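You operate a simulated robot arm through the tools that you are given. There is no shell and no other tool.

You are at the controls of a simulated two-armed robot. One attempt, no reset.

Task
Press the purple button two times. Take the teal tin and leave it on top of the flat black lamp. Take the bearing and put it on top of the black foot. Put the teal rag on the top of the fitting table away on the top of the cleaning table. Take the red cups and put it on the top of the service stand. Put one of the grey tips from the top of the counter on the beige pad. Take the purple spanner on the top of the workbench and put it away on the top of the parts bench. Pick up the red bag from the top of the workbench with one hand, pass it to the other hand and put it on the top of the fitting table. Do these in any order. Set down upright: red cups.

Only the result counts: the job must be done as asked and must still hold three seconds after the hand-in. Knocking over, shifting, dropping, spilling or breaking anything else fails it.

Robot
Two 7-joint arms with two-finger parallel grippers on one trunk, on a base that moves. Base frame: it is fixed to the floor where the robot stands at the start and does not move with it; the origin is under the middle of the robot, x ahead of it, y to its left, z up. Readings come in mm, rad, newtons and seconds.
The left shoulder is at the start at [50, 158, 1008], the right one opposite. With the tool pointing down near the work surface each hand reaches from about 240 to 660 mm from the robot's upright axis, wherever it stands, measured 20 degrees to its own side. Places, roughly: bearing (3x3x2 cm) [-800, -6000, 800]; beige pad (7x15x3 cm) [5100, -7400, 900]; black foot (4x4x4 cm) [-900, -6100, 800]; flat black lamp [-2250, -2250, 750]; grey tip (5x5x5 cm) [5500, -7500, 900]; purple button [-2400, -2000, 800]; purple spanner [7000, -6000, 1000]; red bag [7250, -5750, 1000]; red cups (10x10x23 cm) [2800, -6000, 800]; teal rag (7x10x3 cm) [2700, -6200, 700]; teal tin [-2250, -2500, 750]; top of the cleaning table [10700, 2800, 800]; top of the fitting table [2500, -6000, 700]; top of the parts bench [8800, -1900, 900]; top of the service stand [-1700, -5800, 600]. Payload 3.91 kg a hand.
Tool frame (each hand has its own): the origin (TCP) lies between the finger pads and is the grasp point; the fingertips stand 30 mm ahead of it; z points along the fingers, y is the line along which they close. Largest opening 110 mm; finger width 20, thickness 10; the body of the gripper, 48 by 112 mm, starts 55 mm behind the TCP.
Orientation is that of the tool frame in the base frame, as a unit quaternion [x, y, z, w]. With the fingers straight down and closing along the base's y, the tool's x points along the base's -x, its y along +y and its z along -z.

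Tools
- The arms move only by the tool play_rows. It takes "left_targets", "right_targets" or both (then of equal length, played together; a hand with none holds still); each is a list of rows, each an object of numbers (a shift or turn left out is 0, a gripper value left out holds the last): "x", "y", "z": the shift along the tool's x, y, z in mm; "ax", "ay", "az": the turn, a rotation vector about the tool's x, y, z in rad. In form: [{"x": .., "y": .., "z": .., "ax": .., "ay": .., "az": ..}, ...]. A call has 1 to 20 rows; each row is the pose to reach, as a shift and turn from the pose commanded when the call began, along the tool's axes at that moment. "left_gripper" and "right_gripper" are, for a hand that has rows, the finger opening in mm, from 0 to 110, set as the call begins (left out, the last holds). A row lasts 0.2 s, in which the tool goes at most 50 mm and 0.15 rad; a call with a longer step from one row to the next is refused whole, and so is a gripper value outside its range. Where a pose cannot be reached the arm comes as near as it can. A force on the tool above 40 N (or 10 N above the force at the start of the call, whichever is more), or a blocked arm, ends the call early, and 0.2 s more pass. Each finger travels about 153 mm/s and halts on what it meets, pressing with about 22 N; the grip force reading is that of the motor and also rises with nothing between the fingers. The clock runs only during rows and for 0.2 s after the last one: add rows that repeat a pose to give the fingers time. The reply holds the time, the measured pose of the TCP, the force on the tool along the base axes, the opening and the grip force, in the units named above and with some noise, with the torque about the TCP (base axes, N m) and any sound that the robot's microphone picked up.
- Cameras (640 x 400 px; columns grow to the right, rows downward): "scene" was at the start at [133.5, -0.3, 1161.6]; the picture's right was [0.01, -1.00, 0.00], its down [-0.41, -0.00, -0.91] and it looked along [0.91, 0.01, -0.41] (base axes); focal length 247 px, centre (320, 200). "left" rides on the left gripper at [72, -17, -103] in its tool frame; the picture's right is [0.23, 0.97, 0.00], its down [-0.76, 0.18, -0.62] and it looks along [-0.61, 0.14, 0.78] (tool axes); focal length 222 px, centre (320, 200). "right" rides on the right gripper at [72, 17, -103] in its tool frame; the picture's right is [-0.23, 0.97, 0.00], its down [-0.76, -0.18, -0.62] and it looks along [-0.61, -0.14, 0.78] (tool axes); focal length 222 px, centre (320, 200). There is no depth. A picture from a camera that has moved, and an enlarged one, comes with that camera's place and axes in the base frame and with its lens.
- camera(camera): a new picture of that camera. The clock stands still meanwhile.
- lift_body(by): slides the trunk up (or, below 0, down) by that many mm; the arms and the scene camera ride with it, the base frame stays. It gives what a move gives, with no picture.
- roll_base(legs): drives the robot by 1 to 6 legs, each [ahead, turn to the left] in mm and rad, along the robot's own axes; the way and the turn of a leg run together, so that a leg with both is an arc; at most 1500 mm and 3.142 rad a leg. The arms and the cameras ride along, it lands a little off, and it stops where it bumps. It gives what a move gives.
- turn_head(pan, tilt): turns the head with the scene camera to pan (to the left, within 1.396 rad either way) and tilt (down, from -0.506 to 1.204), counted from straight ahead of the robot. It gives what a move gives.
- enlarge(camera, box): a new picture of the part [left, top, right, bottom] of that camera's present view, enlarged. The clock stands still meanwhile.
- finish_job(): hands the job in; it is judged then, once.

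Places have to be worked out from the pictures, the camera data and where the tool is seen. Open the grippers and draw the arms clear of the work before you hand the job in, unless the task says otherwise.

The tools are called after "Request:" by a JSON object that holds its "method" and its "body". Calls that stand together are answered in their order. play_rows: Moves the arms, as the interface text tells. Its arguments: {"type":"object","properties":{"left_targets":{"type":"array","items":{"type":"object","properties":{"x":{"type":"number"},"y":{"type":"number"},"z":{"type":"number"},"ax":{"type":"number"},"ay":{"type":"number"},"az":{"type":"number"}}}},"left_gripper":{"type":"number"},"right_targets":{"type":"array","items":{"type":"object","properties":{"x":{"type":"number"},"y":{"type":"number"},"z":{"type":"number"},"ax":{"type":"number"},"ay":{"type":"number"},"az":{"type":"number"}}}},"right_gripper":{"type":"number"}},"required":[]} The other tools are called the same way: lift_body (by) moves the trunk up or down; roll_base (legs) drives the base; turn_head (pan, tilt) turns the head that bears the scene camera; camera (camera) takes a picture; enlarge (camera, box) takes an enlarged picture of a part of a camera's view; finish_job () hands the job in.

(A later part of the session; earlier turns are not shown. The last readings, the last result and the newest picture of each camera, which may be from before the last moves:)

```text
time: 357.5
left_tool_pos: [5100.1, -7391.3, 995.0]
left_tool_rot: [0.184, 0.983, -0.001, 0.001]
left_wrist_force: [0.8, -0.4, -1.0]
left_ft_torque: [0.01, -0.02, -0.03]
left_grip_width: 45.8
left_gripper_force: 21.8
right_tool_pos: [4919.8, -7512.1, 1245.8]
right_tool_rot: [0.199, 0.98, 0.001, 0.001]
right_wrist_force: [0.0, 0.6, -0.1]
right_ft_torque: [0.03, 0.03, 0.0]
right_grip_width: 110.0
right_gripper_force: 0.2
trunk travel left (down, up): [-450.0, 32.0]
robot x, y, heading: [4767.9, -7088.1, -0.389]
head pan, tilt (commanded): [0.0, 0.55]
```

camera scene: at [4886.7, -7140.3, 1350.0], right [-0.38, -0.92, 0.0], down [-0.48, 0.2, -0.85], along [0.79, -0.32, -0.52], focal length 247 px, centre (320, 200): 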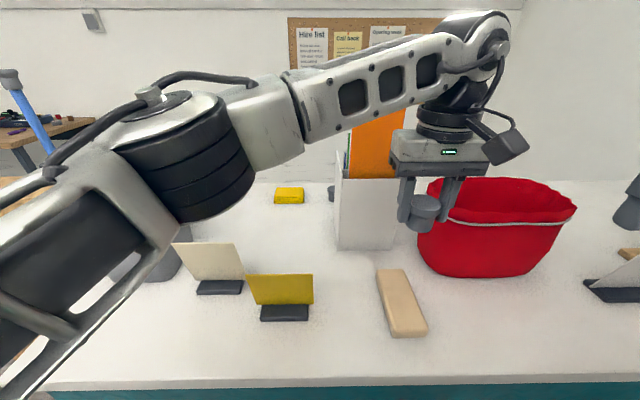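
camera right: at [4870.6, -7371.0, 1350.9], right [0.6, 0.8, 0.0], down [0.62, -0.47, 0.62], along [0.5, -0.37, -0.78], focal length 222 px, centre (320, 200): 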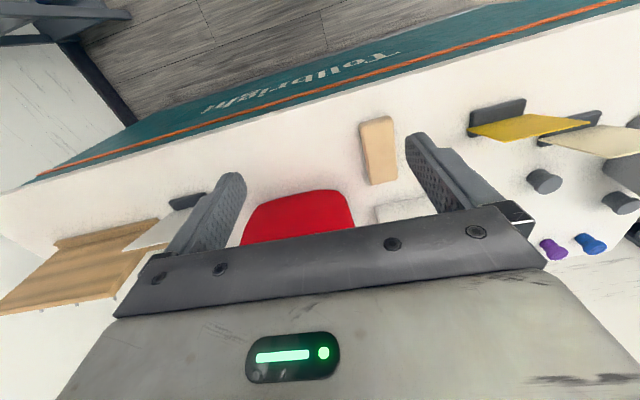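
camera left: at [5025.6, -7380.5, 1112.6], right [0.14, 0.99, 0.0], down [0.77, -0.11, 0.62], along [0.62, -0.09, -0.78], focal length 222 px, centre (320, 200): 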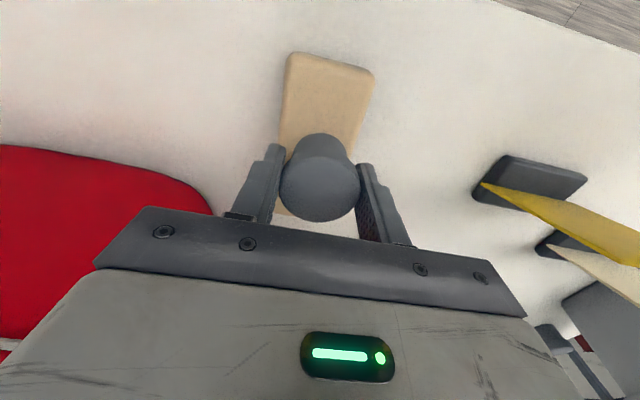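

Still no contact at TCP z 995; I continue down.

Request:
{"method": "play_rows", "body": {"left_targets": [{"z": 2}, {"z": 4}, {"z": 5}, {"z": 5}]}}

Request:
{"method": "enlarge", "body": {"camera": "scene", "box": [340, 230, 460, 350]}}

```text
time: 358.5
left_tool_pos: [5100.6, -7391.3, 990.1]
left_tool_rot: [0.185, 0.983, 0.0, 0.001]
left_wrist_force: [-0.3, -0.5, 0.1]
left_ft_torque: [-0.01, 0.02, -0.02]
left_grip_width: 45.6
left_gripper_force: 22.0
right_tool_pos: [4920.9, -7512.8, 1244.9]
right_tool_rot: [0.198, 0.98, 0.002, 0.0]
right_wrist_force: [-0.3, 0.2, -0.2]
right_ft_torque: [0.0, 0.01, 0.0]
right_grip_width: 109.9
right_gripper_force: 0.1
trunk travel left (down, up): [-450.0, 32.0]
robot x, y, heading: [4766.9, -7090.7, -0.39]
head pan, tilt (commanded): [0.0, 0.55]
```

```text
3.33 times, centred on (400, 290) of scene
camera zoom: at [4886.9, -7140.0, 1350.0], right [-0.38, -0.92, 0.0], down [-0.48, 0.2, -0.85], along [0.79, -0.32, -0.52], focal length 824 px, centre (53, -100)
```

zoom: 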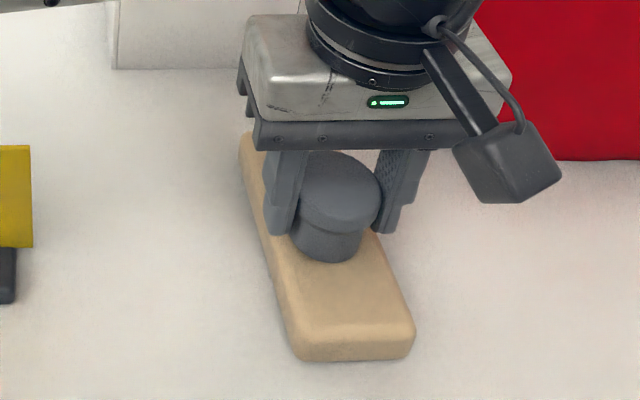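

By the gripping height, contact should occur at TCP z≈989. Two more millimetres.

Request:
{"method": "play_rows", "body": {"left_targets": [{"z": 1.5}, {"z": 3}, {"z": 3}]}}

```text
time: 359.3
left_tool_pos: [5102.0, -7390.9, 987.3]
left_tool_rot: [0.185, 0.983, 0.0, 0.0]
left_wrist_force: [0.0, 0.7, -0.3]
left_ft_torque: [-0.02, -0.01, 0.02]
left_grip_width: 45.5
left_gripper_force: 21.9
right_tool_pos: [4920.1, -7512.1, 1246.1]
right_tool_rot: [0.199, 0.98, 0.002, 0.0]
right_wrist_force: [0.2, -0.3, 0.2]
right_ft_torque: [0.02, -0.02, 0.03]
right_grip_width: 109.8
right_gripper_force: 0.3
trunk travel left (down, up): [-450.0, 32.0]
robot x, y, heading: [4767.0, -7089.5, -0.391]
head pan, tilt (commanded): [0.0, 0.55]
```

Request:
{"method": "play_rows", "body": {"left_targets": [{"z": 1.5}, {"z": 3}, {"z": 3}]}}

```text
time: 360.1
left_tool_pos: [5100.3, -7390.8, 985.8]
left_tool_rot: [0.184, 0.983, -0.002, 0.003]
left_wrist_force: [1.8, 0.0, 17.1]
left_ft_torque: [0.06, 0.02, 0.03]
left_grip_width: 46.0
left_gripper_force: 21.6
right_tool_pos: [4918.9, -7511.4, 1245.1]
right_tool_rot: [0.198, 0.98, 0.002, 0.002]
right_wrist_force: [0.5, 0.1, -0.2]
right_ft_torque: [0.02, -0.01, 0.0]
right_grip_width: 109.8
right_gripper_force: 0.2
trunk travel left (down, up): [-450.0, 32.0]
robot x, y, heading: [4764.2, -7089.0, -0.395]
head pan, tilt (commanded): [0.0, 0.55]
```

Contact with 17 N. I relax 1.5 mm, open, and rise straight up.

Request:
{"method": "play_rows", "body": {"left_targets": [{"z": -1.5}, {"z": -1.5}]}}

Request:
{"method": "play_rows", "body": {"left_gripper": 85, "left_targets": [{"z": 0}, {"z": 0}, {"z": -3}, {"z": -25}, {"z": -65}, {"z": -110}, {"z": -150}]}}

Request:
{"method": "enlarge", "body": {"camera": "scene", "box": [340, 230, 460, 350]}}

Request:
{"method": "camera", "body": {"camera": "left"}}

```text
time: 360.7
left_tool_pos: [5101.9, -7390.7, 986.2]
left_tool_rot: [0.184, 0.983, -0.002, 0.002]
left_wrist_force: [3.0, -4.1, 12.0]
left_ft_torque: [-0.21, -0.15, 0.04]
left_grip_width: 46.0
left_gripper_force: 21.9
right_tool_pos: [4919.5, -7512.8, 1245.2]
right_tool_rot: [0.199, 0.98, 0.001, 0.001]
right_wrist_force: [-0.7, -0.1, 0.8]
right_ft_torque: [-0.02, 0.0, 0.01]
right_grip_width: 110.1
right_gripper_force: 0.0
trunk travel left (down, up): [-450.0, 32.0]
robot x, y, heading: [4769.4, -7090.8, -0.393]
head pan, tilt (commanded): [0.0, 0.55]
```

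```text
time: 362.3
left_tool_pos: [5098.7, -7391.2, 1135.7]
left_tool_rot: [0.185, 0.983, 0.0, 0.001]
left_wrist_force: [0.0, 0.8, -0.6]
left_ft_torque: [0.0, 0.0, 0.0]
left_grip_width: 85.0
left_gripper_force: 0.1
right_tool_pos: [4921.1, -7512.3, 1245.3]
right_tool_rot: [0.199, 0.98, 0.002, 0.001]
right_wrist_force: [0.1, -0.2, 0.2]
right_ft_torque: [0.0, 0.01, -0.01]
right_grip_width: 110.1
right_gripper_force: 0.0
trunk travel left (down, up): [-450.0, 32.0]
robot x, y, heading: [4765.4, -7090.7, -0.396]
head pan, tilt (commanded): [0.0, 0.55]
```

```text
3.33 times, centred on (400, 290) of scene
camera zoom: at [4886.5, -7139.8, 1350.0], right [-0.38, -0.92, 0.0], down [-0.48, 0.2, -0.85], along [0.79, -0.32, -0.52], focal length 824 px, centre (53, -100)
```

zoom: 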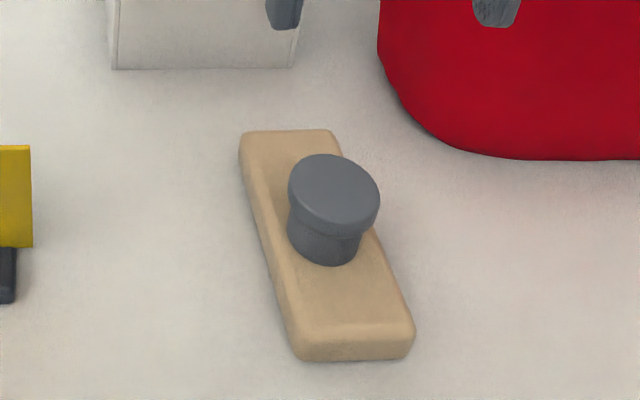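

```text
taken
camera left: at [5025.2, -7380.9, 1239.9], right [0.14, 0.99, 0.0], down [0.77, -0.11, 0.62], along [0.62, -0.09, -0.78], focal length 222 px, centre (320, 200)
```

left: 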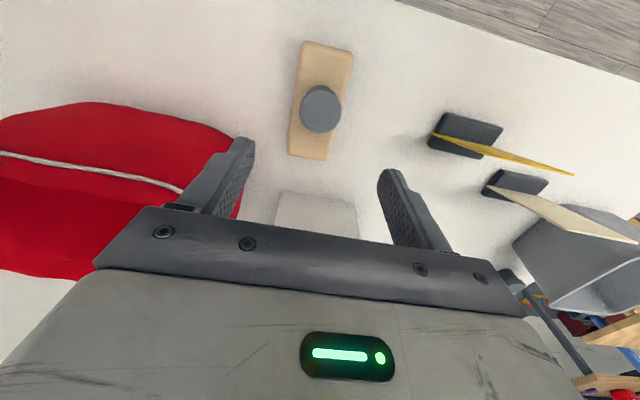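

The tip stands on the beige pad. I bring the left hand back up to its home pose, then the right hand.

Request:
{"method": "play_rows", "body": {"left_gripper": 110, "left_targets": [{"z": -45}, {"x": 2, "y": 30, "z": -80}, {"x": 5, "y": 75, "z": -95}, {"x": 8, "y": 120, "z": -105}, {"x": 11, "y": 165, "z": -115}, {"x": 14, "y": 210, "z": -120}, {"x": 17, "y": 250, "z": -120}, {"x": 17.8, "y": 276, "z": -120}]}}

Request:
{"method": "play_rows", "body": {"right_targets": [{"x": -15, "y": 40}, {"x": -30, "y": 80}, {"x": -45, "y": 120}, {"x": -60, "y": 160}, {"x": -75, "y": 190}, {"x": -75, "y": 190}]}}

Request:
{"method": "roll_base", "body": {"legs": [[-700, 0], [0, 1.0]]}}

Request:
{"method": "turn_head", "body": {"pan": 0.0, "tilt": 0.45}}

Request:
{"method": "camera", "body": {"camera": "scene"}}

```text
time: 364.1
left_tool_pos: [5182.4, -7127.9, 1254.8]
left_tool_rot: [0.184, 0.983, 0.0, 0.002]
left_wrist_force: [-0.2, 0.3, 0.6]
left_ft_torque: [-0.05, 0.02, -0.04]
left_grip_width: 110.0
left_gripper_force: 0.1
right_tool_pos: [4920.4, -7510.8, 1245.5]
right_tool_rot: [0.199, 0.98, 0.001, 0.001]
right_wrist_force: [-0.2, -0.2, -0.3]
right_ft_torque: [0.01, -0.02, 0.01]
right_grip_width: 110.0
right_gripper_force: 0.1
trunk travel left (down, up): [-450.0, 32.0]
robot x, y, heading: [4762.8, -7091.1, -0.391]
head pan, tilt (commanded): [0.0, 0.55]
```

```text
time: 365.5
left_tool_pos: [5182.2, -7128.3, 1255.8]
left_tool_rot: [0.185, 0.983, 0.0, 0.001]
left_wrist_force: [-0.9, 0.3, -0.1]
left_ft_torque: [0.0, 0.0, 0.0]
left_grip_width: 109.8
left_gripper_force: 0.2
right_tool_pos: [5064.6, -7368.4, 1249.2]
right_tool_rot: [0.199, 0.98, 0.001, 0.0]
right_wrist_force: [-0.5, -0.6, 0.1]
right_ft_torque: [0.0, -0.02, -0.01]
right_grip_width: 110.2
right_gripper_force: 0.0
trunk travel left (down, up): [-450.0, 32.0]
robot x, y, heading: [4770.6, -7089.5, -0.391]
head pan, tilt (commanded): [0.0, 0.55]
```

```text
time: 371.9
left_tool_pos: [4377.8, -6495.7, 1254.0]
left_tool_rot: [-0.318, 0.948, 0.0, 0.0]
left_wrist_force: [-0.3, 0.4, 0.1]
left_ft_torque: [0.0, -0.01, 0.0]
left_grip_width: 110.2
left_gripper_force: 0.1
right_tool_pos: [4520.5, -6722.4, 1247.8]
right_tool_rot: [-0.304, 0.953, 0.002, -0.001]
right_wrist_force: [0.9, 1.1, -0.2]
right_ft_torque: [0.03, -0.01, 0.01]
right_grip_width: 110.0
right_gripper_force: 0.1
trunk travel left (down, up): [-450.0, 32.0]
robot x, y, heading: [4126.9, -6831.9, 0.63]
head pan, tilt (commanded): [0.0, 0.55]
```

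```text
time: 372.6
left_tool_pos: [4376.5, -6496.6, 1255.2]
left_tool_rot: [-0.318, 0.948, 0.0, 0.0]
left_wrist_force: [-0.1, 0.0, 1.2]
left_ft_torque: [0.0, 0.01, 0.01]
left_grip_width: 110.1
left_gripper_force: 0.1
right_tool_pos: [4522.1, -6722.2, 1248.1]
right_tool_rot: [-0.305, 0.953, 0.001, 0.0]
right_wrist_force: [0.0, -0.2, -0.5]
right_ft_torque: [0.02, 0.01, 0.0]
right_grip_width: 110.1
right_gripper_force: 0.0
trunk travel left (down, up): [-450.0, 32.0]
robot x, y, heading: [4125.2, -6827.6, 0.628]
head pan, tilt (commanded): [0.0, 0.45]
```

```text
taken
camera scene: at [4234.2, -6754.1, 1359.0], right [0.59, -0.81, 0.0], down [-0.35, -0.26, -0.9], along [0.73, 0.53, -0.44], focal length 247 px, centre (320, 200)
```

scene: 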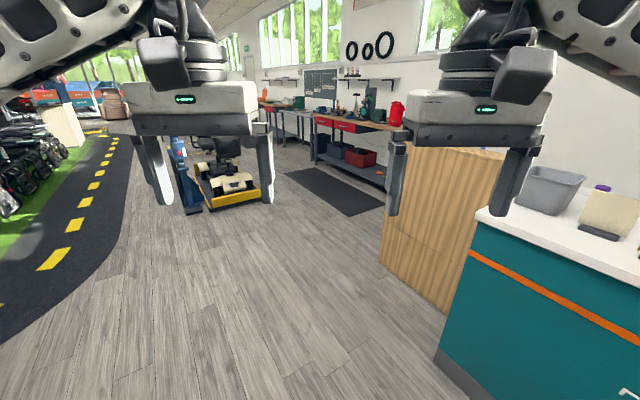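

The workbench with the red bag is ahead along the window wall. I drive to ~(5650,−5600) and face it squarely.

Request:
{"method": "roll_base", "body": {"legs": [[0, 0.05], [1000, 0], [960, 0], [0, -1.055]]}}

Request:
{"method": "camera", "body": {"camera": "scene"}}

```text
time: 385.4
left_tool_pos: [6059.2, -5581.9, 1255.9]
left_tool_rot: [0.155, 0.988, 0.0, 0.001]
left_wrist_force: [0.8, 0.0, -0.5]
left_ft_torque: [-0.01, -0.01, -0.02]
left_grip_width: 109.8
left_gripper_force: 0.1
right_tool_pos: [5956.3, -5829.0, 1247.7]
right_tool_rot: [0.17, 0.986, 0.002, 0.001]
right_wrist_force: [-0.5, 0.5, 0.8]
right_ft_torque: [-0.02, -0.03, 0.01]
right_grip_width: 110.2
right_gripper_force: 0.1
trunk travel left (down, up): [-450.0, 32.0]
robot x, y, heading: [5639.4, -5568.6, -0.337]
head pan, tilt (commanded): [0.0, 0.45]
```

```text
taken
camera scene: at [5767.4, -5612.1, 1359.0], right [-0.33, -0.95, 0.0], down [-0.41, 0.14, -0.9], along [0.85, -0.29, -0.44], focal length 247 px, centre (320, 200)
```

scene: 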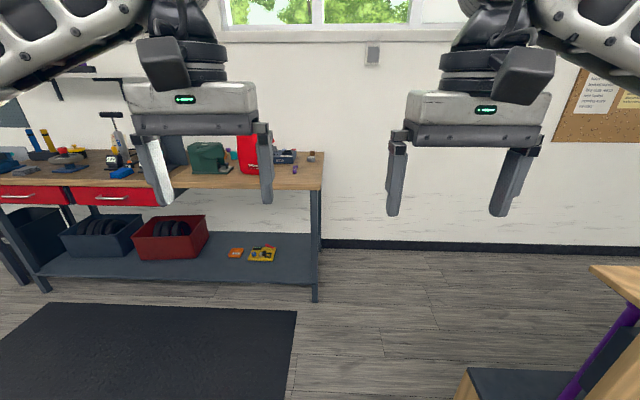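

I see the bench end, red item and a small purple item. I zoom in.

Request:
{"method": "enlarge", "body": {"camera": "scene", "box": [170, 110, 340, 216]}}

Request:
{"method": "enlarge", "body": {"camera": "scene", "box": [0, 90, 180, 210]}}

```text
3.76 times, centred on (255, 163) of scene
camera zoom: at [5767.4, -5612.1, 1359.0], right [-0.33, -0.95, 0.0], down [-0.41, 0.14, -0.9], along [0.85, -0.29, -0.44], focal length 930 px, centre (565, 339)
```

zoom: 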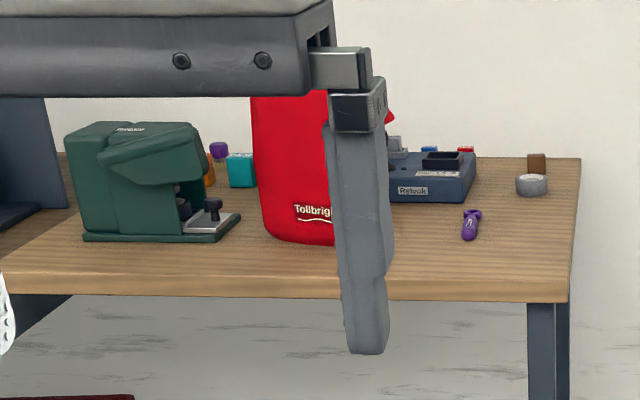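

```text
3.33 times, centred on (90, 150) of scene
camera zoom: at [5767.4, -5612.1, 1359.0], right [-0.33, -0.95, 0.0], down [-0.41, 0.14, -0.9], along [0.85, -0.29, -0.44], focal length 824 px, centre (1087, 367)
```

zoom: 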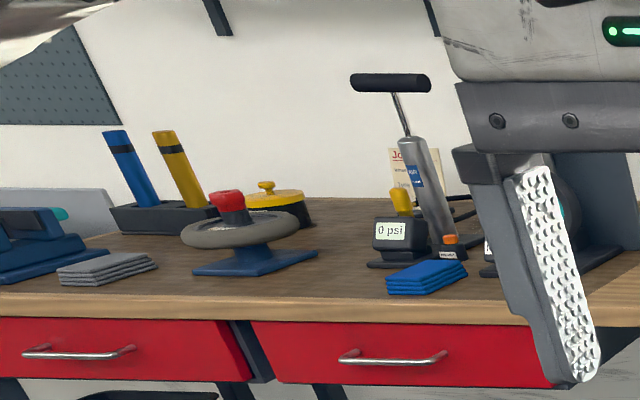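

Red "Tollbright" bag and the purple spanner are on the right end of the workbench. I shift left and closer, squaring up at heading ≈−0.39, ~0.8 m from the bench edge.

Request:
{"method": "roll_base", "body": {"legs": [[0, 0.664], [427, 0], [0, -0.718]]}}

Request:
{"method": "camera", "body": {"camera": "scene"}}

Request:
{"method": "enlarge", "body": {"camera": "scene", "box": [200, 100, 440, 250]}}

```text
time: 391.8
left_tool_pos: [6467.2, -5475.7, 1255.9]
left_tool_rot: [0.192, 0.981, -0.001, 0.001]
left_wrist_force: [-0.3, -0.2, 0.6]
left_ft_torque: [-0.01, 0.01, 0.0]
left_grip_width: 110.2
left_gripper_force: 0.0
right_tool_pos: [6346.4, -5713.8, 1247.5]
right_tool_rot: [0.206, 0.979, 0.002, 0.001]
right_wrist_force: [0.0, 0.3, -0.6]
right_ft_torque: [0.02, 0.05, -0.03]
right_grip_width: 109.8
right_gripper_force: 0.0
trunk travel left (down, up): [-450.0, 32.0]
robot x, y, heading: [6051.4, -5429.2, -0.404]
head pan, tilt (commanded): [0.0, 0.45]
```

```text
taken
camera scene: at [6174.2, -5483.2, 1359.0], right [-0.4, -0.92, 0.0], down [-0.4, 0.17, -0.9], along [0.83, -0.36, -0.44], focal length 247 px, centre (320, 200)
```

scene: 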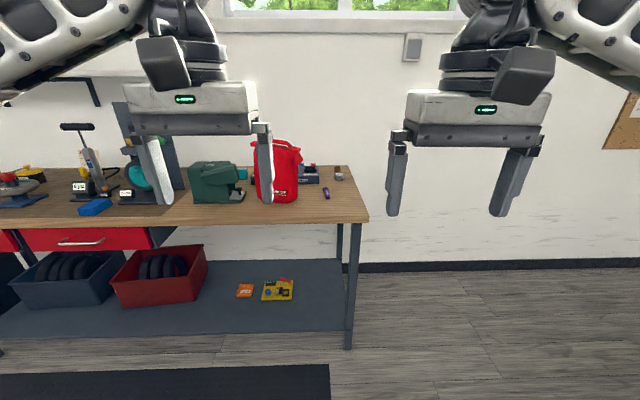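

```text
2.67 times, centred on (320, 175) of scene
camera zoom: at [6174.2, -5483.2, 1359.0], right [-0.4, -0.92, 0.0], down [-0.4, 0.17, -0.9], along [0.83, -0.36, -0.44], focal length 659 px, centre (320, 267)
```

zoom: 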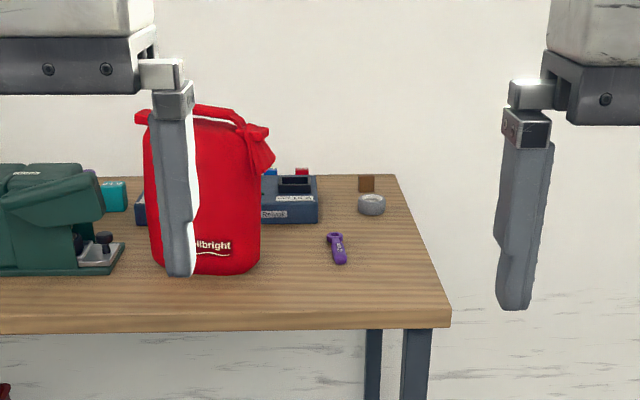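

Two-view solve: bench top ≈z 875, spanner ≈(7161,−5939), bag ≈(7130,−5690), bag top ≈1115. I close to ~340 mm from the bench edge and look again.

Request:
{"method": "roll_base", "body": {"legs": [[0, 0.01], [640, 0]]}}

Request:
{"method": "turn_head", "body": {"pan": 0.1, "tilt": 0.7}}

Request:
{"method": "camera", "body": {"camera": "scene"}}

Request:
{"method": "camera", "body": {"camera": "left"}}

Request:
{"method": "camera", "body": {"camera": "right"}}

```text
time: 395.6
left_tool_pos: [7049.7, -5724.1, 1255.8]
left_tool_rot: [0.194, 0.981, -0.001, 0.001]
left_wrist_force: [-0.3, -0.2, -0.1]
left_ft_torque: [0.01, 0.06, 0.0]
left_grip_width: 110.0
left_gripper_force: 0.1
right_tool_pos: [6929.7, -5962.9, 1248.5]
right_tool_rot: [0.207, 0.978, 0.002, 0.001]
right_wrist_force: [-0.1, 0.8, 0.5]
right_ft_torque: [0.02, 0.0, -0.01]
right_grip_width: 110.1
right_gripper_force: 0.1
trunk travel left (down, up): [-450.0, 32.0]
robot x, y, heading: [6634.2, -5677.6, -0.409]
head pan, tilt (commanded): [0.0, 0.45]
```

```text
time: 396.4
left_tool_pos: [7050.2, -5722.9, 1256.1]
left_tool_rot: [0.194, 0.981, 0.0, 0.001]
left_wrist_force: [-0.4, -0.2, -0.4]
left_ft_torque: [-0.01, 0.01, 0.01]
left_grip_width: 110.3
left_gripper_force: 0.1
right_tool_pos: [6929.1, -5963.1, 1248.3]
right_tool_rot: [0.207, 0.978, 0.002, 0.001]
right_wrist_force: [-0.3, 0.5, 0.4]
right_ft_torque: [-0.04, 0.01, 0.0]
right_grip_width: 109.9
right_gripper_force: 0.1
trunk travel left (down, up): [-450.0, 32.0]
robot x, y, heading: [6637.3, -5672.3, -0.409]
head pan, tilt (commanded): [0.099, 0.7]
```

```text
taken
camera scene: at [6753.7, -5720.7, 1336.9], right [-0.3, -0.95, 0.0], down [-0.61, 0.2, -0.77], along [0.73, -0.23, -0.64], focal length 247 px, centre (320, 200)
```

scene: 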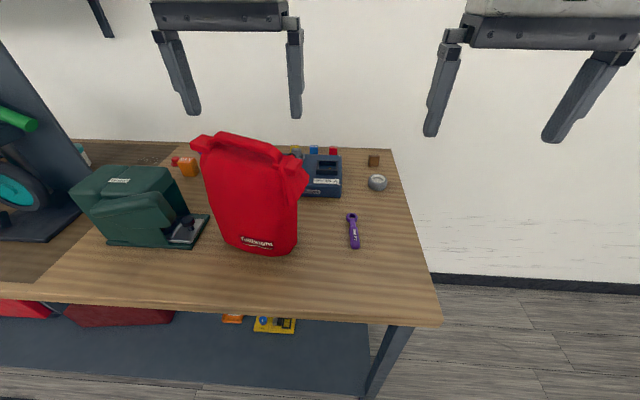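

```text
taken
camera left: at [6977.3, -5711.8, 1360.2], right [0.16, 0.99, 0.0], down [0.77, -0.12, 0.62], along [0.62, -0.1, -0.78], focal length 222 px, centre (320, 200)
```

left: 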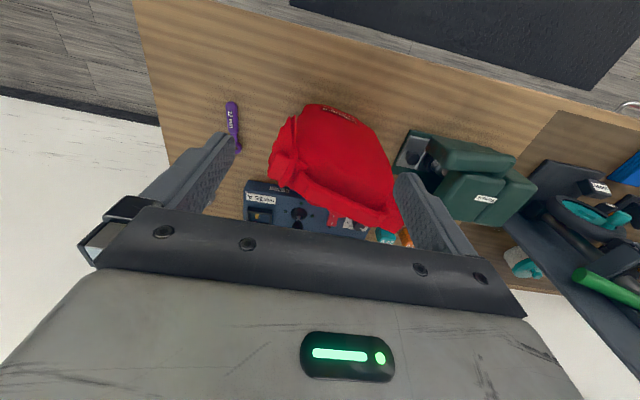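

```text
taken
camera right: at [6869.4, -5917.5, 1352.3], right [0.6, 0.8, 0.0], down [0.62, -0.47, 0.62], along [0.5, -0.37, -0.78], focal length 222 px, centre (320, 200)
```

right: 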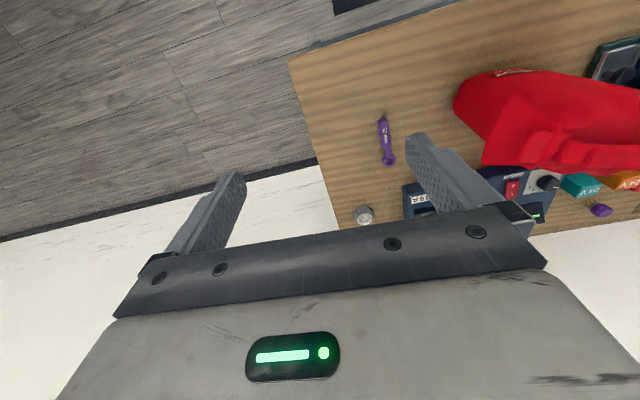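

I zoom on the bag and the spanner in all views.

Request:
{"method": "enlarge", "body": {"camera": "scene", "box": [170, 115, 330, 265]}}

Request:
{"method": "enlarge", "body": {"camera": "left", "box": [210, 80, 430, 240]}}

Request:
{"method": "enlarge", "body": {"camera": "scene", "box": [320, 180, 400, 260]}}

Request:
{"method": "enlarge", "body": {"camera": "right", "box": [340, 60, 640, 240]}}

```text
2.67 times, centred on (250, 190) of scene
camera zoom: at [6753.7, -5720.7, 1336.9], right [-0.3, -0.95, 0.0], down [-0.61, 0.2, -0.77], along [0.73, -0.23, -0.64], focal length 659 px, centre (507, 227)
```

zoom: 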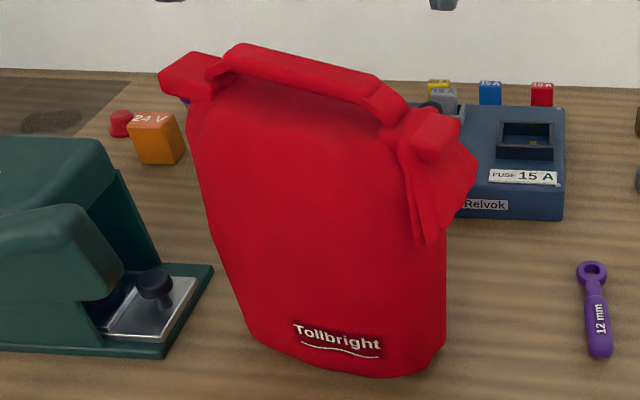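

```text
2.50 times, centred on (320, 160) of left
camera zoom: at [6977.3, -5711.8, 1360.2], right [0.16, 0.99, 0.0], down [0.77, -0.12, 0.62], along [0.62, -0.1, -0.78], focal length 555 px, centre (320, 300)
```

zoom: 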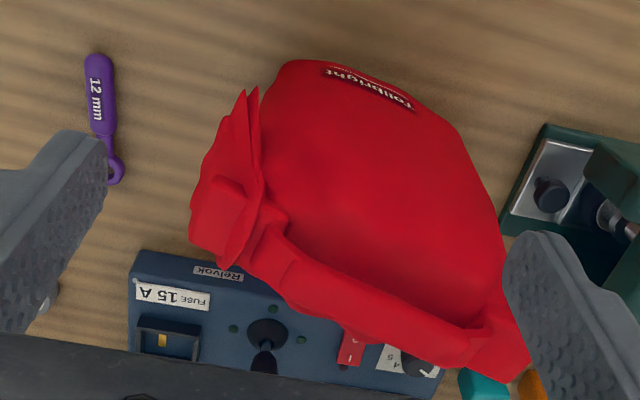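

```text
5.00 times, centred on (360, 220) of scene
camera zoom: at [6753.7, -5720.7, 1336.9], right [-0.3, -0.95, 0.0], down [-0.61, 0.2, -0.77], along [0.73, -0.23, -0.64], focal length 1236 px, centre (120, 100)
```

zoom: 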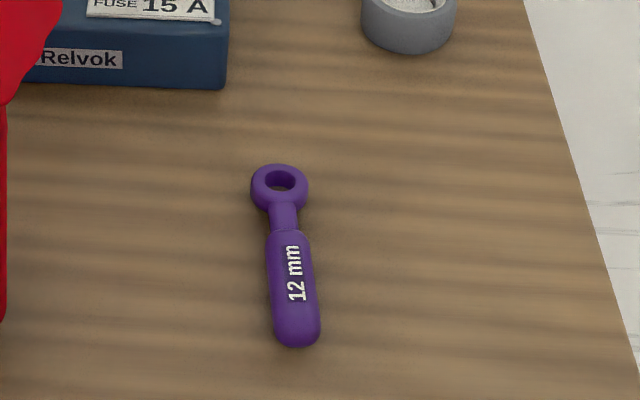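

```text
2.13 times, centred on (490, 150) of right
camera zoom: at [6869.4, -5917.5, 1352.3], right [0.6, 0.8, 0.0], down [0.62, -0.47, 0.62], along [0.5, -0.37, -0.78], focal length 474 px, centre (-43, 307)
```

zoom: 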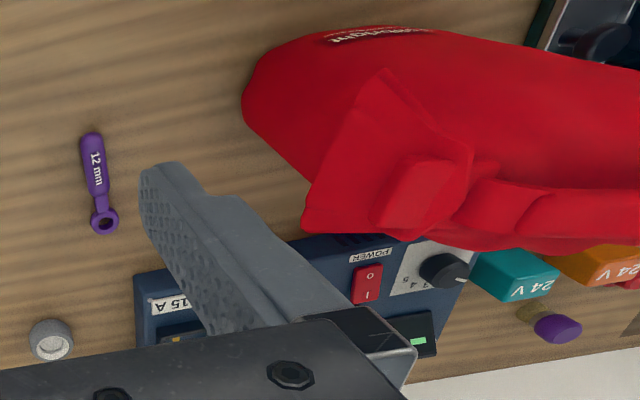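

The bag has a roll-top strap: mid ≈(7151,−5716,1145), running at ~48° in the base frame. My plan: left hand grips the strap, lifts, right hand takes it over in the air. First I test the left hand's yaw (≈−1.25 rad) at its present height.

Request:
{"method": "play_rows", "body": {"left_gripper": 90, "left_targets": [{"az": -0.14}, {"az": -0.28}, {"az": -0.42}, {"az": -0.56}, {"az": -0.7}, {"az": -0.84}, {"az": -0.98}, {"az": -1.12}, {"az": -1.25}, {"az": -1.25}]}}

Request:
{"method": "camera", "body": {"camera": "left"}}

Request:
{"method": "camera", "body": {"camera": "scene"}}

```text
time: 398.6
left_tool_pos: [7050.1, -5723.2, 1255.8]
left_tool_rot: [-0.419, 0.908, -0.002, 0.0]
left_wrist_force: [0.7, -0.3, 0.2]
left_ft_torque: [0.01, 0.01, 0.01]
left_grip_width: 90.0
left_gripper_force: 0.1
right_tool_pos: [6929.5, -5962.1, 1249.4]
right_tool_rot: [0.207, 0.978, 0.001, 0.0]
right_wrist_force: [0.6, -0.1, 0.0]
right_ft_torque: [0.01, -0.01, -0.01]
right_grip_width: 110.0
right_gripper_force: 0.0
trunk travel left (down, up): [-450.0, 32.0]
robot x, y, heading: [6632.6, -5678.9, -0.408]
head pan, tilt (commanded): [0.099, 0.7]
```

```text
taken
camera left: at [7016.6, -5789.5, 1360.3], right [-0.89, 0.46, 0.0], down [0.36, 0.7, 0.62], along [0.29, 0.55, -0.78], focal length 222 px, centre (320, 200)
```

left: 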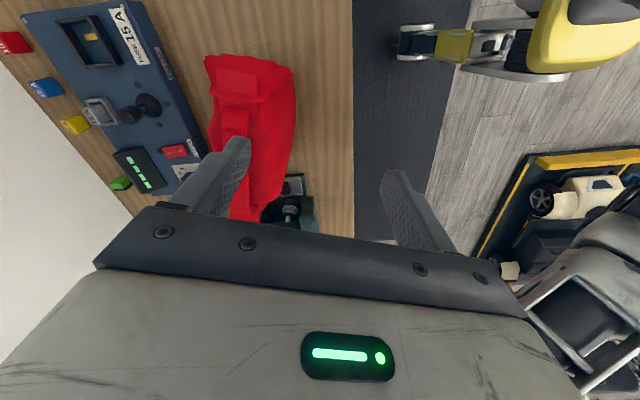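

```text
taken
camera scene: at [6753.7, -5720.6, 1336.9], right [-0.3, -0.95, 0.0], down [-0.61, 0.2, -0.76], along [0.73, -0.23, -0.64], focal length 247 px, centre (320, 200)
```

scene: 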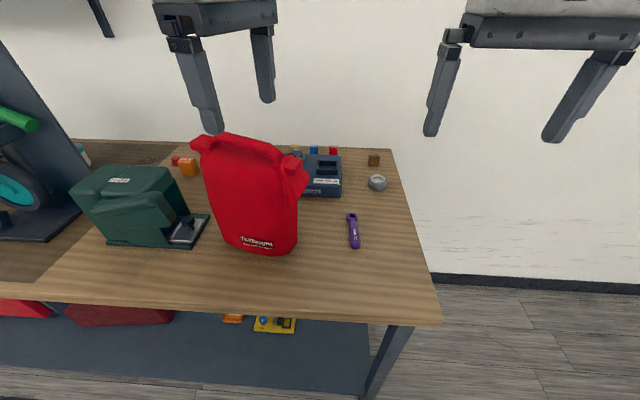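

Yaw reached (closing axis at ~139.5°). I zoom the left view for the strap's exact line.

Request:
{"method": "enlarge", "body": {"camera": "left", "box": [180, 40, 320, 230]}}

Request:
{"method": "enlarge", "body": {"camera": "scene", "box": [180, 120, 320, 220]}}

```text
2.11 times, centred on (250, 135) of left
camera zoom: at [7016.6, -5789.5, 1360.3], right [-0.89, 0.46, 0.0], down [0.36, 0.7, 0.62], along [0.29, 0.55, -0.78], focal length 468 px, centre (467, 337)
```

zoom: 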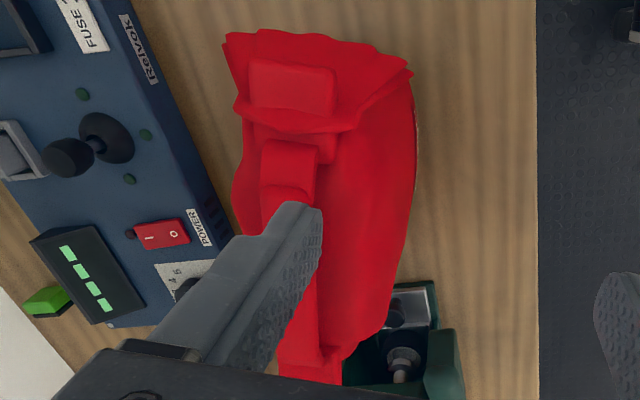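

```text
4.00 times, centred on (250, 170) of scene
camera zoom: at [6753.7, -5720.6, 1336.9], right [-0.3, -0.95, 0.0], down [-0.61, 0.2, -0.76], along [0.73, -0.23, -0.64], focal length 988 px, centre (600, 320)
```

zoom: 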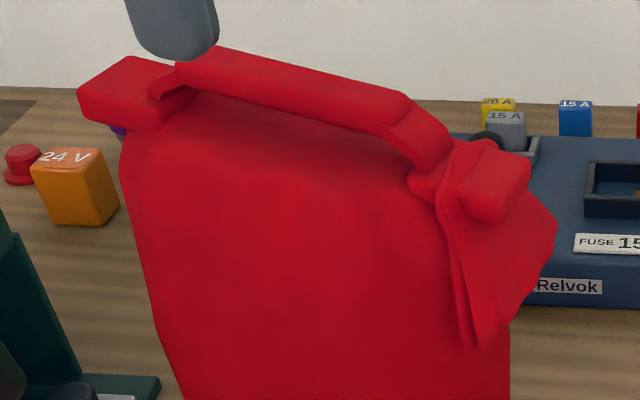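

Strap line established (centre ≈(7152,−5714), direction ~51°). I move the left hand to hover over a point 22 mm left of strap centre.

Request:
{"method": "play_rows", "body": {"left_gripper": 90, "left_targets": [{"x": -32, "y": -24, "z": 10}, {"x": -64, "y": -48, "z": 20}, {"x": -95, "y": -71, "z": 35}, {"x": -95, "y": -71, "z": 50}, {"x": -95, "y": -71, "z": 50}]}}

Request:
{"method": "camera", "body": {"camera": "left"}}

Request:
{"method": "camera", "body": {"camera": "right"}}

Request:
{"method": "enlarge", "body": {"camera": "scene", "box": [150, 60, 330, 260]}}

```text
time: 399.8
left_tool_pos: [7165.3, -5697.5, 1206.3]
left_tool_rot: [-0.417, 0.909, -0.002, 0.001]
left_wrist_force: [0.2, 0.1, -0.5]
left_ft_torque: [-0.01, 0.01, -0.02]
left_grip_width: 90.0
left_gripper_force: 0.1
right_tool_pos: [6928.3, -5962.0, 1247.8]
right_tool_rot: [0.208, 0.978, 0.002, 0.0]
right_wrist_force: [-1.0, -0.3, 0.0]
right_ft_torque: [0.03, 0.02, 0.01]
right_grip_width: 109.9
right_gripper_force: 0.0
trunk travel left (down, up): [-450.0, 32.0]
robot x, y, heading: [6636.8, -5676.4, -0.408]
head pan, tilt (commanded): [0.099, 0.7]
```

```text
taken
camera left: at [7131.7, -5764.3, 1310.9], right [-0.89, 0.46, 0.0], down [0.36, 0.69, 0.62], along [0.29, 0.55, -0.78], focal length 222 px, centre (320, 200)
```

left: 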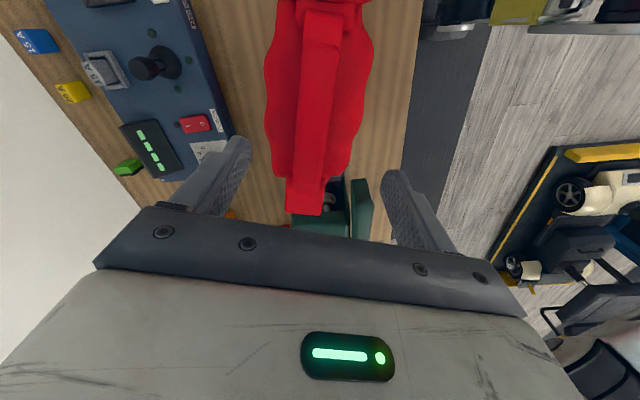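

```text
taken
camera right: at [6869.5, -5917.5, 1352.2], right [0.6, 0.8, 0.0], down [0.62, -0.47, 0.62], along [0.5, -0.37, -0.78], focal length 222 px, centre (320, 200)
```

right: 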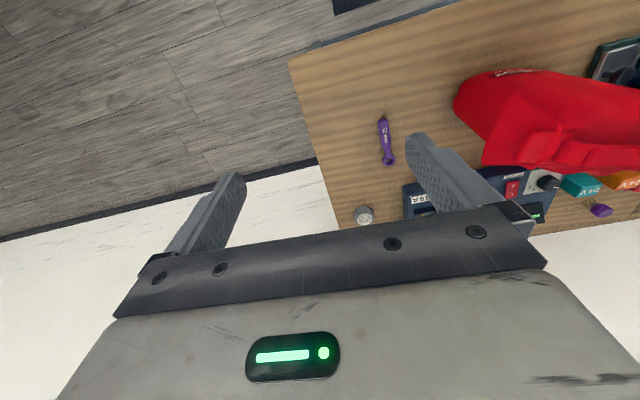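

```text
2.00 times, centred on (240, 160) of scene
camera zoom: at [6753.8, -5720.6, 1336.8], right [-0.3, -0.95, 0.0], down [-0.61, 0.2, -0.76], along [0.73, -0.23, -0.64], focal length 494 px, centre (480, 280)
```

zoom: 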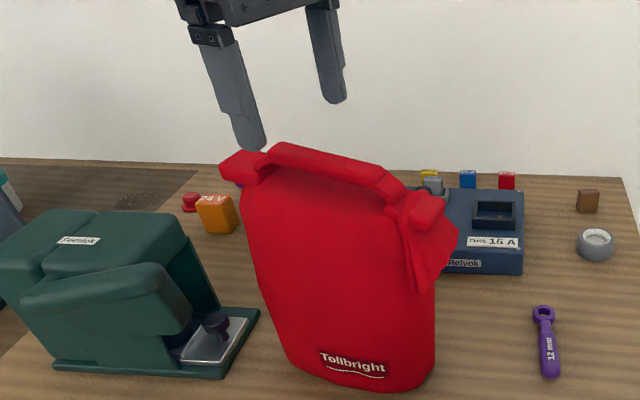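

Strap is ~26 mm wide; the TCP needs −5.5 mm in y and a further −0.14 rad yaw. I apply that and descend to TCP z≈1155.

Request:
{"method": "play_rows", "body": {"left_targets": [{"y": -3, "az": -0.07, "z": 10}, {"y": -5.5, "az": -0.14, "z": 25}, {"y": -5.5, "az": -0.14, "z": 40}, {"y": -5.5, "az": -0.14, "z": 51}, {"y": -5.5, "az": -0.14, "z": 51}]}}

Request:
{"method": "camera", "body": {"camera": "left"}}

Request:
{"method": "enlarge", "body": {"camera": "scene", "box": [150, 60, 330, 260]}}

```text
time: 401.0
left_tool_pos: [7170.0, -5702.5, 1155.7]
left_tool_rot: [-0.48, 0.877, -0.002, 0.001]
left_wrist_force: [-0.4, 0.4, 0.0]
left_ft_torque: [-0.04, 0.03, -0.01]
left_grip_width: 90.1
left_gripper_force: 0.0
right_tool_pos: [6928.9, -5962.5, 1249.5]
right_tool_rot: [0.207, 0.978, 0.002, 0.0]
right_wrist_force: [-0.4, -0.5, -0.7]
right_ft_torque: [0.03, 0.04, 0.0]
right_grip_width: 110.1
right_gripper_force: 0.0
trunk travel left (down, up): [-450.0, 32.0]
robot x, y, heading: [6635.8, -5678.0, -0.407]
head pan, tilt (commanded): [0.099, 0.7]
```

```text
taken
camera left: at [7144.9, -5772.2, 1260.0], right [-0.94, 0.33, 0.0], down [0.26, 0.74, 0.62], along [0.21, 0.59, -0.78], focal length 222 px, centre (320, 200)
```

left: 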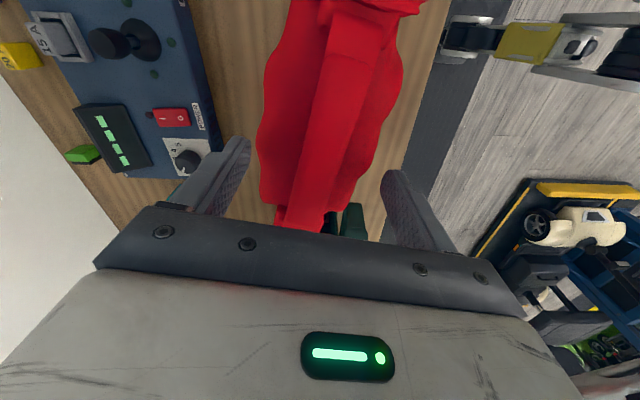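

```text
2.00 times, centred on (240, 160) of scene
camera zoom: at [6753.7, -5720.6, 1336.9], right [-0.3, -0.95, 0.0], down [-0.61, 0.2, -0.76], along [0.73, -0.23, -0.64], focal length 494 px, centre (480, 280)
```

zoom: 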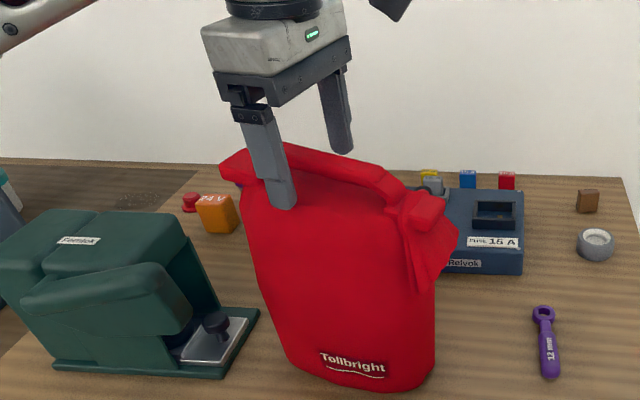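

Strap is aligned with the tool x axis and centred. I shift 8 mm toward strap centre and close the left gripper.

Request:
{"method": "play_rows", "body": {"left_targets": [{"x": 8}, {"x": 8}]}}

Request:
{"method": "play_rows", "body": {"left_gripper": 0, "left_targets": [{"x": 0}, {"x": 0}, {"x": 0}, {"x": 0}, {"x": 0}]}}

Request:
{"method": "enlarge", "body": {"camera": "scene", "box": [150, 60, 330, 260]}}

```text
time: 401.6
left_tool_pos: [7164.8, -5708.2, 1155.4]
left_tool_rot: [-0.481, 0.877, -0.002, 0.001]
left_wrist_force: [0.5, -0.4, 0.3]
left_ft_torque: [0.0, -0.02, 0.0]
left_grip_width: 90.3
left_gripper_force: 0.2
right_tool_pos: [6928.7, -5961.9, 1248.8]
right_tool_rot: [0.207, 0.978, 0.002, 0.0]
right_wrist_force: [0.5, 0.2, -0.3]
right_ft_torque: [0.0, 0.01, -0.02]
right_grip_width: 109.9
right_gripper_force: 0.0
trunk travel left (down, up): [-450.0, 32.0]
robot x, y, heading: [6639.1, -5677.8, -0.408]
head pan, tilt (commanded): [0.099, 0.7]
```

```text
time: 402.8
left_tool_pos: [7166.0, -5708.5, 1155.3]
left_tool_rot: [-0.48, 0.877, -0.001, 0.001]
left_wrist_force: [1.1, -0.2, -0.5]
left_ft_torque: [0.03, -0.03, -0.01]
left_grip_width: 21.9
left_gripper_force: 22.1
right_tool_pos: [6929.8, -5964.0, 1248.5]
right_tool_rot: [0.207, 0.978, 0.002, -0.001]
right_wrist_force: [0.3, 0.5, 0.8]
right_ft_torque: [0.02, 0.01, -0.04]
right_grip_width: 109.8
right_gripper_force: 0.1
trunk travel left (down, up): [-450.0, 32.0]
robot x, y, heading: [6634.1, -5677.1, -0.412]
head pan, tilt (commanded): [0.099, 0.7]
```

```text
2.00 times, centred on (240, 160) of scene
camera zoom: at [6753.8, -5720.6, 1336.8], right [-0.3, -0.95, 0.0], down [-0.61, 0.2, -0.76], along [0.73, -0.23, -0.64], focal length 494 px, centre (480, 280)
```

zoom: 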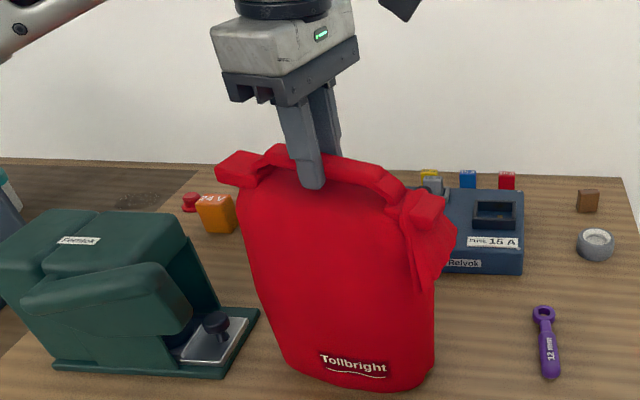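

Strap gripped at 21.9 mm. I lift slowly and watch the load and tilt.

Request:
{"method": "play_rows", "body": {"left_targets": [{"z": -5}, {"z": -12}, {"z": -25}, {"z": -40}, {"z": -40}]}}

Request:
{"method": "camera", "body": {"camera": "scene"}}

```text
time: 404.0
left_tool_pos: [7165.4, -5708.3, 1194.9]
left_tool_rot: [-0.48, 0.877, -0.001, 0.0]
left_wrist_force: [0.6, 0.4, -4.2]
left_ft_torque: [-0.04, -0.01, -0.02]
left_grip_width: 21.7
left_gripper_force: 22.4
right_tool_pos: [6929.3, -5961.7, 1248.3]
right_tool_rot: [0.207, 0.978, 0.001, 0.0]
right_wrist_force: [0.3, -0.1, 0.2]
right_ft_torque: [0.0, 0.0, -0.02]
right_grip_width: 109.9
right_gripper_force: 0.1
trunk travel left (down, up): [-450.0, 32.0]
robot x, y, heading: [6634.6, -5681.0, -0.411]
head pan, tilt (commanded): [0.099, 0.7]
```

```text
taken
camera scene: at [6754.1, -5720.6, 1336.8], right [-0.3, -0.95, 0.0], down [-0.61, 0.2, -0.76], along [0.73, -0.23, -0.64], focal length 247 px, centre (320, 200)
```

scene: 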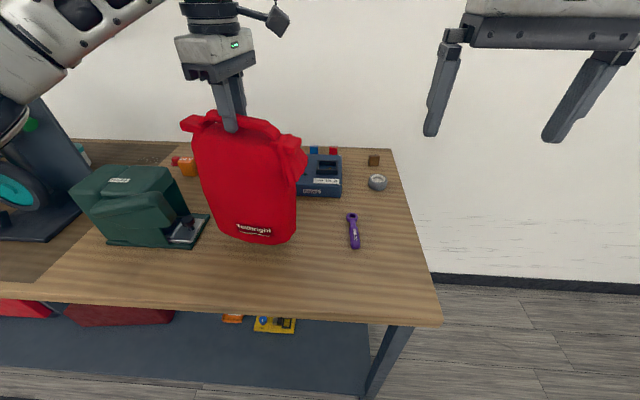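

Load is only ~4 N and the bag hangs straight. I raise it a bit more and back the base 500 mm away from the bench to do the handover in free space.

Request:
{"method": "play_rows", "body": {"left_targets": [{"z": -20}, {"z": -45}, {"z": -45}]}}

Request:
{"method": "roll_base", "body": {"legs": [[-500, 0]]}}

Request:
{"method": "camera", "body": {"camera": "scene"}}

Request:
{"method": "camera", "body": {"camera": "right"}}

Request:
{"method": "camera", "body": {"camera": "left"}}

```text
time: 404.8
left_tool_pos: [7166.6, -5707.5, 1240.4]
left_tool_rot: [-0.481, 0.877, -0.001, 0.0]
left_wrist_force: [1.2, -0.5, -3.3]
left_ft_torque: [0.02, 0.02, 0.01]
left_grip_width: 21.7
left_gripper_force: 21.8
right_tool_pos: [6930.0, -5963.1, 1248.1]
right_tool_rot: [0.207, 0.978, 0.002, 0.001]
right_wrist_force: [0.0, 0.2, 0.0]
right_ft_torque: [-0.01, -0.01, -0.01]
right_grip_width: 110.2
right_gripper_force: 0.0
trunk travel left (down, up): [-450.0, 32.0]
robot x, y, heading: [6634.5, -5677.2, -0.404]
head pan, tilt (commanded): [0.099, 0.7]
```

```text
time: 407.8
left_tool_pos: [6708.8, -5507.8, 1240.7]
left_tool_rot: [-0.483, 0.876, -0.001, 0.001]
left_wrist_force: [-0.8, 0.5, -3.4]
left_ft_torque: [-0.01, -0.02, 0.0]
left_grip_width: 21.9
left_gripper_force: 21.8
right_tool_pos: [6473.1, -5764.1, 1248.3]
right_tool_rot: [0.204, 0.979, 0.002, 0.001]
right_wrist_force: [-1.1, 1.1, 0.2]
right_ft_torque: [-0.01, -0.03, 0.03]
right_grip_width: 109.8
right_gripper_force: 0.1
trunk travel left (down, up): [-450.0, 32.0]
robot x, y, heading: [6177.1, -5483.7, -0.403]
head pan, tilt (commanded): [0.099, 0.7]
```

```text
taken
camera scene: at [6296.4, -5523.5, 1336.9], right [-0.3, -0.95, 0.0], down [-0.61, 0.19, -0.77], along [0.73, -0.23, -0.64], focal length 247 px, centre (320, 200)
```

scene: 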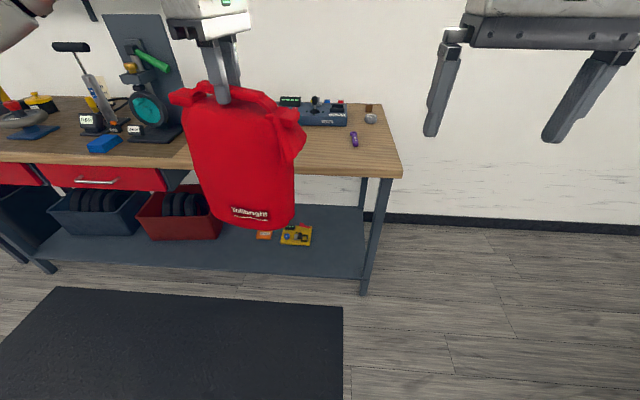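

```text
taken
camera right: at [6413.6, -5719.5, 1352.3], right [0.6, 0.8, 0.0], down [0.63, -0.47, 0.62], along [0.5, -0.37, -0.78], focal length 222 px, centre (320, 200)
```

right: 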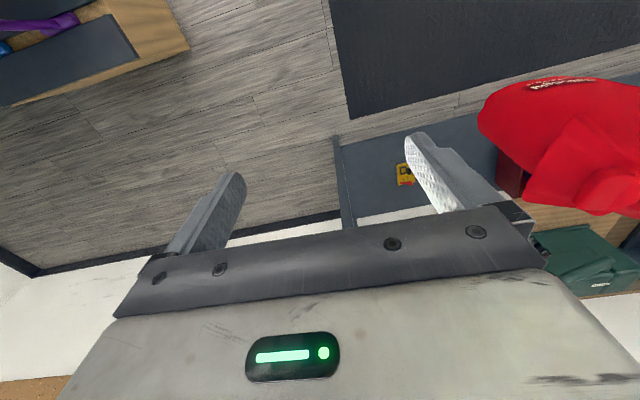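

```text
taken
camera left: at [6685.1, -5578.1, 1344.1], right [-0.95, 0.33, 0.0], down [0.25, 0.74, 0.62], along [0.21, 0.59, -0.78], focal length 222 px, centre (320, 200)
```

left: 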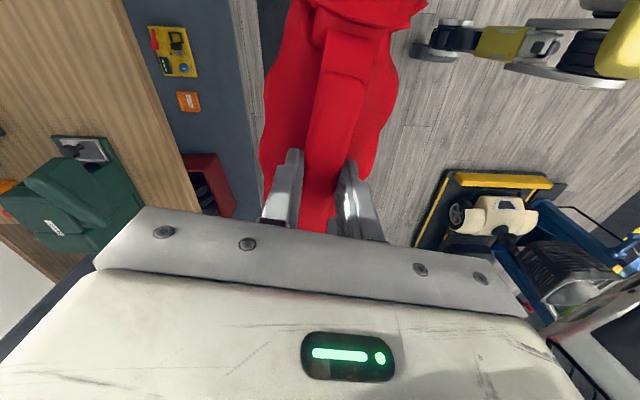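

Bag held well. For the handover I'll set the right hand to approach from the right, tilted ~60° so it clears the left hand. First I lower the left hand with the bag a bit, and yaw the right hand (−1.41 rad) at its pre-position.

Request:
{"method": "play_rows", "body": {"left_targets": [{"z": 15}, {"z": 30}, {"z": 45}, {"z": 60}, {"z": 75}, {"z": 90}, {"z": 105}, {"z": 120}, {"z": 135}, {"z": 140}], "right_targets": [{"x": -7, "y": 6, "z": 9, "az": -0.141}, {"x": -15, "y": 13, "z": 19, "az": -0.282}, {"x": -23, "y": 20, "z": 29, "az": -0.423}, {"x": -31, "y": 26, "z": 39, "az": -0.564}, {"x": -38, "y": 33, "z": 49, "az": -0.705}, {"x": -46, "y": 40, "z": 59, "az": -0.846}, {"x": -54, "y": 46, "z": 69, "az": -0.987}, {"x": -62, "y": 53, "z": 79, "az": -1.128}, {"x": -70, "y": 60, "z": 89, "az": -1.269}, {"x": -77, "y": 66, "z": 98, "az": -1.41}]}}

Request:
{"method": "play_rows", "body": {"right_targets": [{"ay": -0.13}, {"ay": -0.26}, {"ay": -0.39}, {"ay": -0.52}, {"ay": -0.65}, {"ay": -0.78}, {"ay": -0.91}, {"ay": -1.05}, {"ay": -1.05}]}}

Request:
{"method": "camera", "body": {"camera": "scene"}}

Request:
{"method": "camera", "body": {"camera": "right"}}

```text
time: 409.9
left_tool_pos: [6709.4, -5507.2, 1100.3]
left_tool_rot: [-0.484, 0.875, -0.002, 0.001]
left_wrist_force: [-0.7, 0.0, -3.5]
left_ft_torque: [-0.02, 0.0, -0.01]
left_grip_width: 21.4
left_gripper_force: 22.0
right_tool_pos: [6485.0, -5694.0, 1151.4]
right_tool_rot: [-0.467, 0.884, -0.003, 0.003]
right_wrist_force: [0.5, -0.4, 0.8]
right_ft_torque: [0.02, -0.03, -0.01]
right_grip_width: 109.9
right_gripper_force: 0.0
right hand out of reach, approached as far as the arm can: row 8, 9, 10
trunk travel left (down, up): [-450.0, 32.0]
robot x, y, heading: [6181.4, -5479.9, -0.405]
head pan, tilt (commanded): [0.099, 0.7]
```

```text
time: 411.9
left_tool_pos: [6710.2, -5506.3, 1099.2]
left_tool_rot: [-0.483, 0.875, -0.001, 0.0]
left_wrist_force: [-0.3, -0.6, -3.6]
left_ft_torque: [-0.01, 0.04, 0.0]
left_grip_width: 21.5
left_gripper_force: 22.7
right_tool_pos: [6444.0, -5676.4, 1221.1]
right_tool_rot: [-0.415, 0.787, 0.224, 0.398]
right_wrist_force: [0.3, 1.2, 1.1]
right_ft_torque: [-0.01, 0.02, 0.02]
right_grip_width: 110.1
right_gripper_force: 0.1
right hand out of reach, approached as far as the arm can: row 1, 2, 3, 4, 5, 6, 7, 8, 9
trunk travel left (down, up): [-450.0, 32.0]
robot x, y, heading: [6176.8, -5479.2, -0.399]
head pan, tilt (commanded): [0.099, 0.7]
```

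```text
taken
camera scene: at [6297.0, -5522.9, 1336.9], right [-0.3, -0.95, 0.0], down [-0.62, 0.19, -0.76], along [0.73, -0.23, -0.64], focal length 247 px, centre (320, 200)
```

scene: 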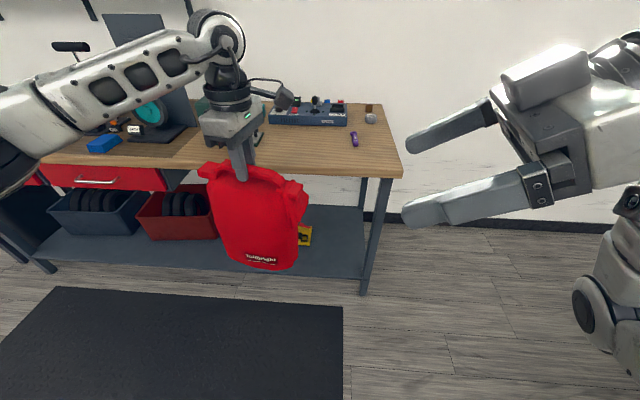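

```text
taken
camera right: at [6358.9, -5772.4, 1223.7], right [-0.73, 0.65, 0.21], down [0.13, -0.16, 0.98], along [0.67, 0.74, 0.04], focal length 222 px, centre (320, 200)
```

right: 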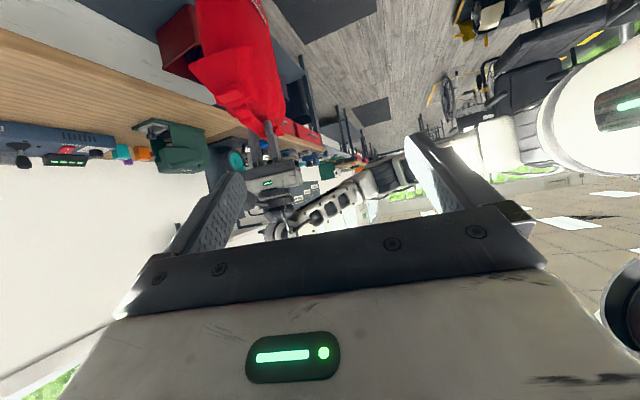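

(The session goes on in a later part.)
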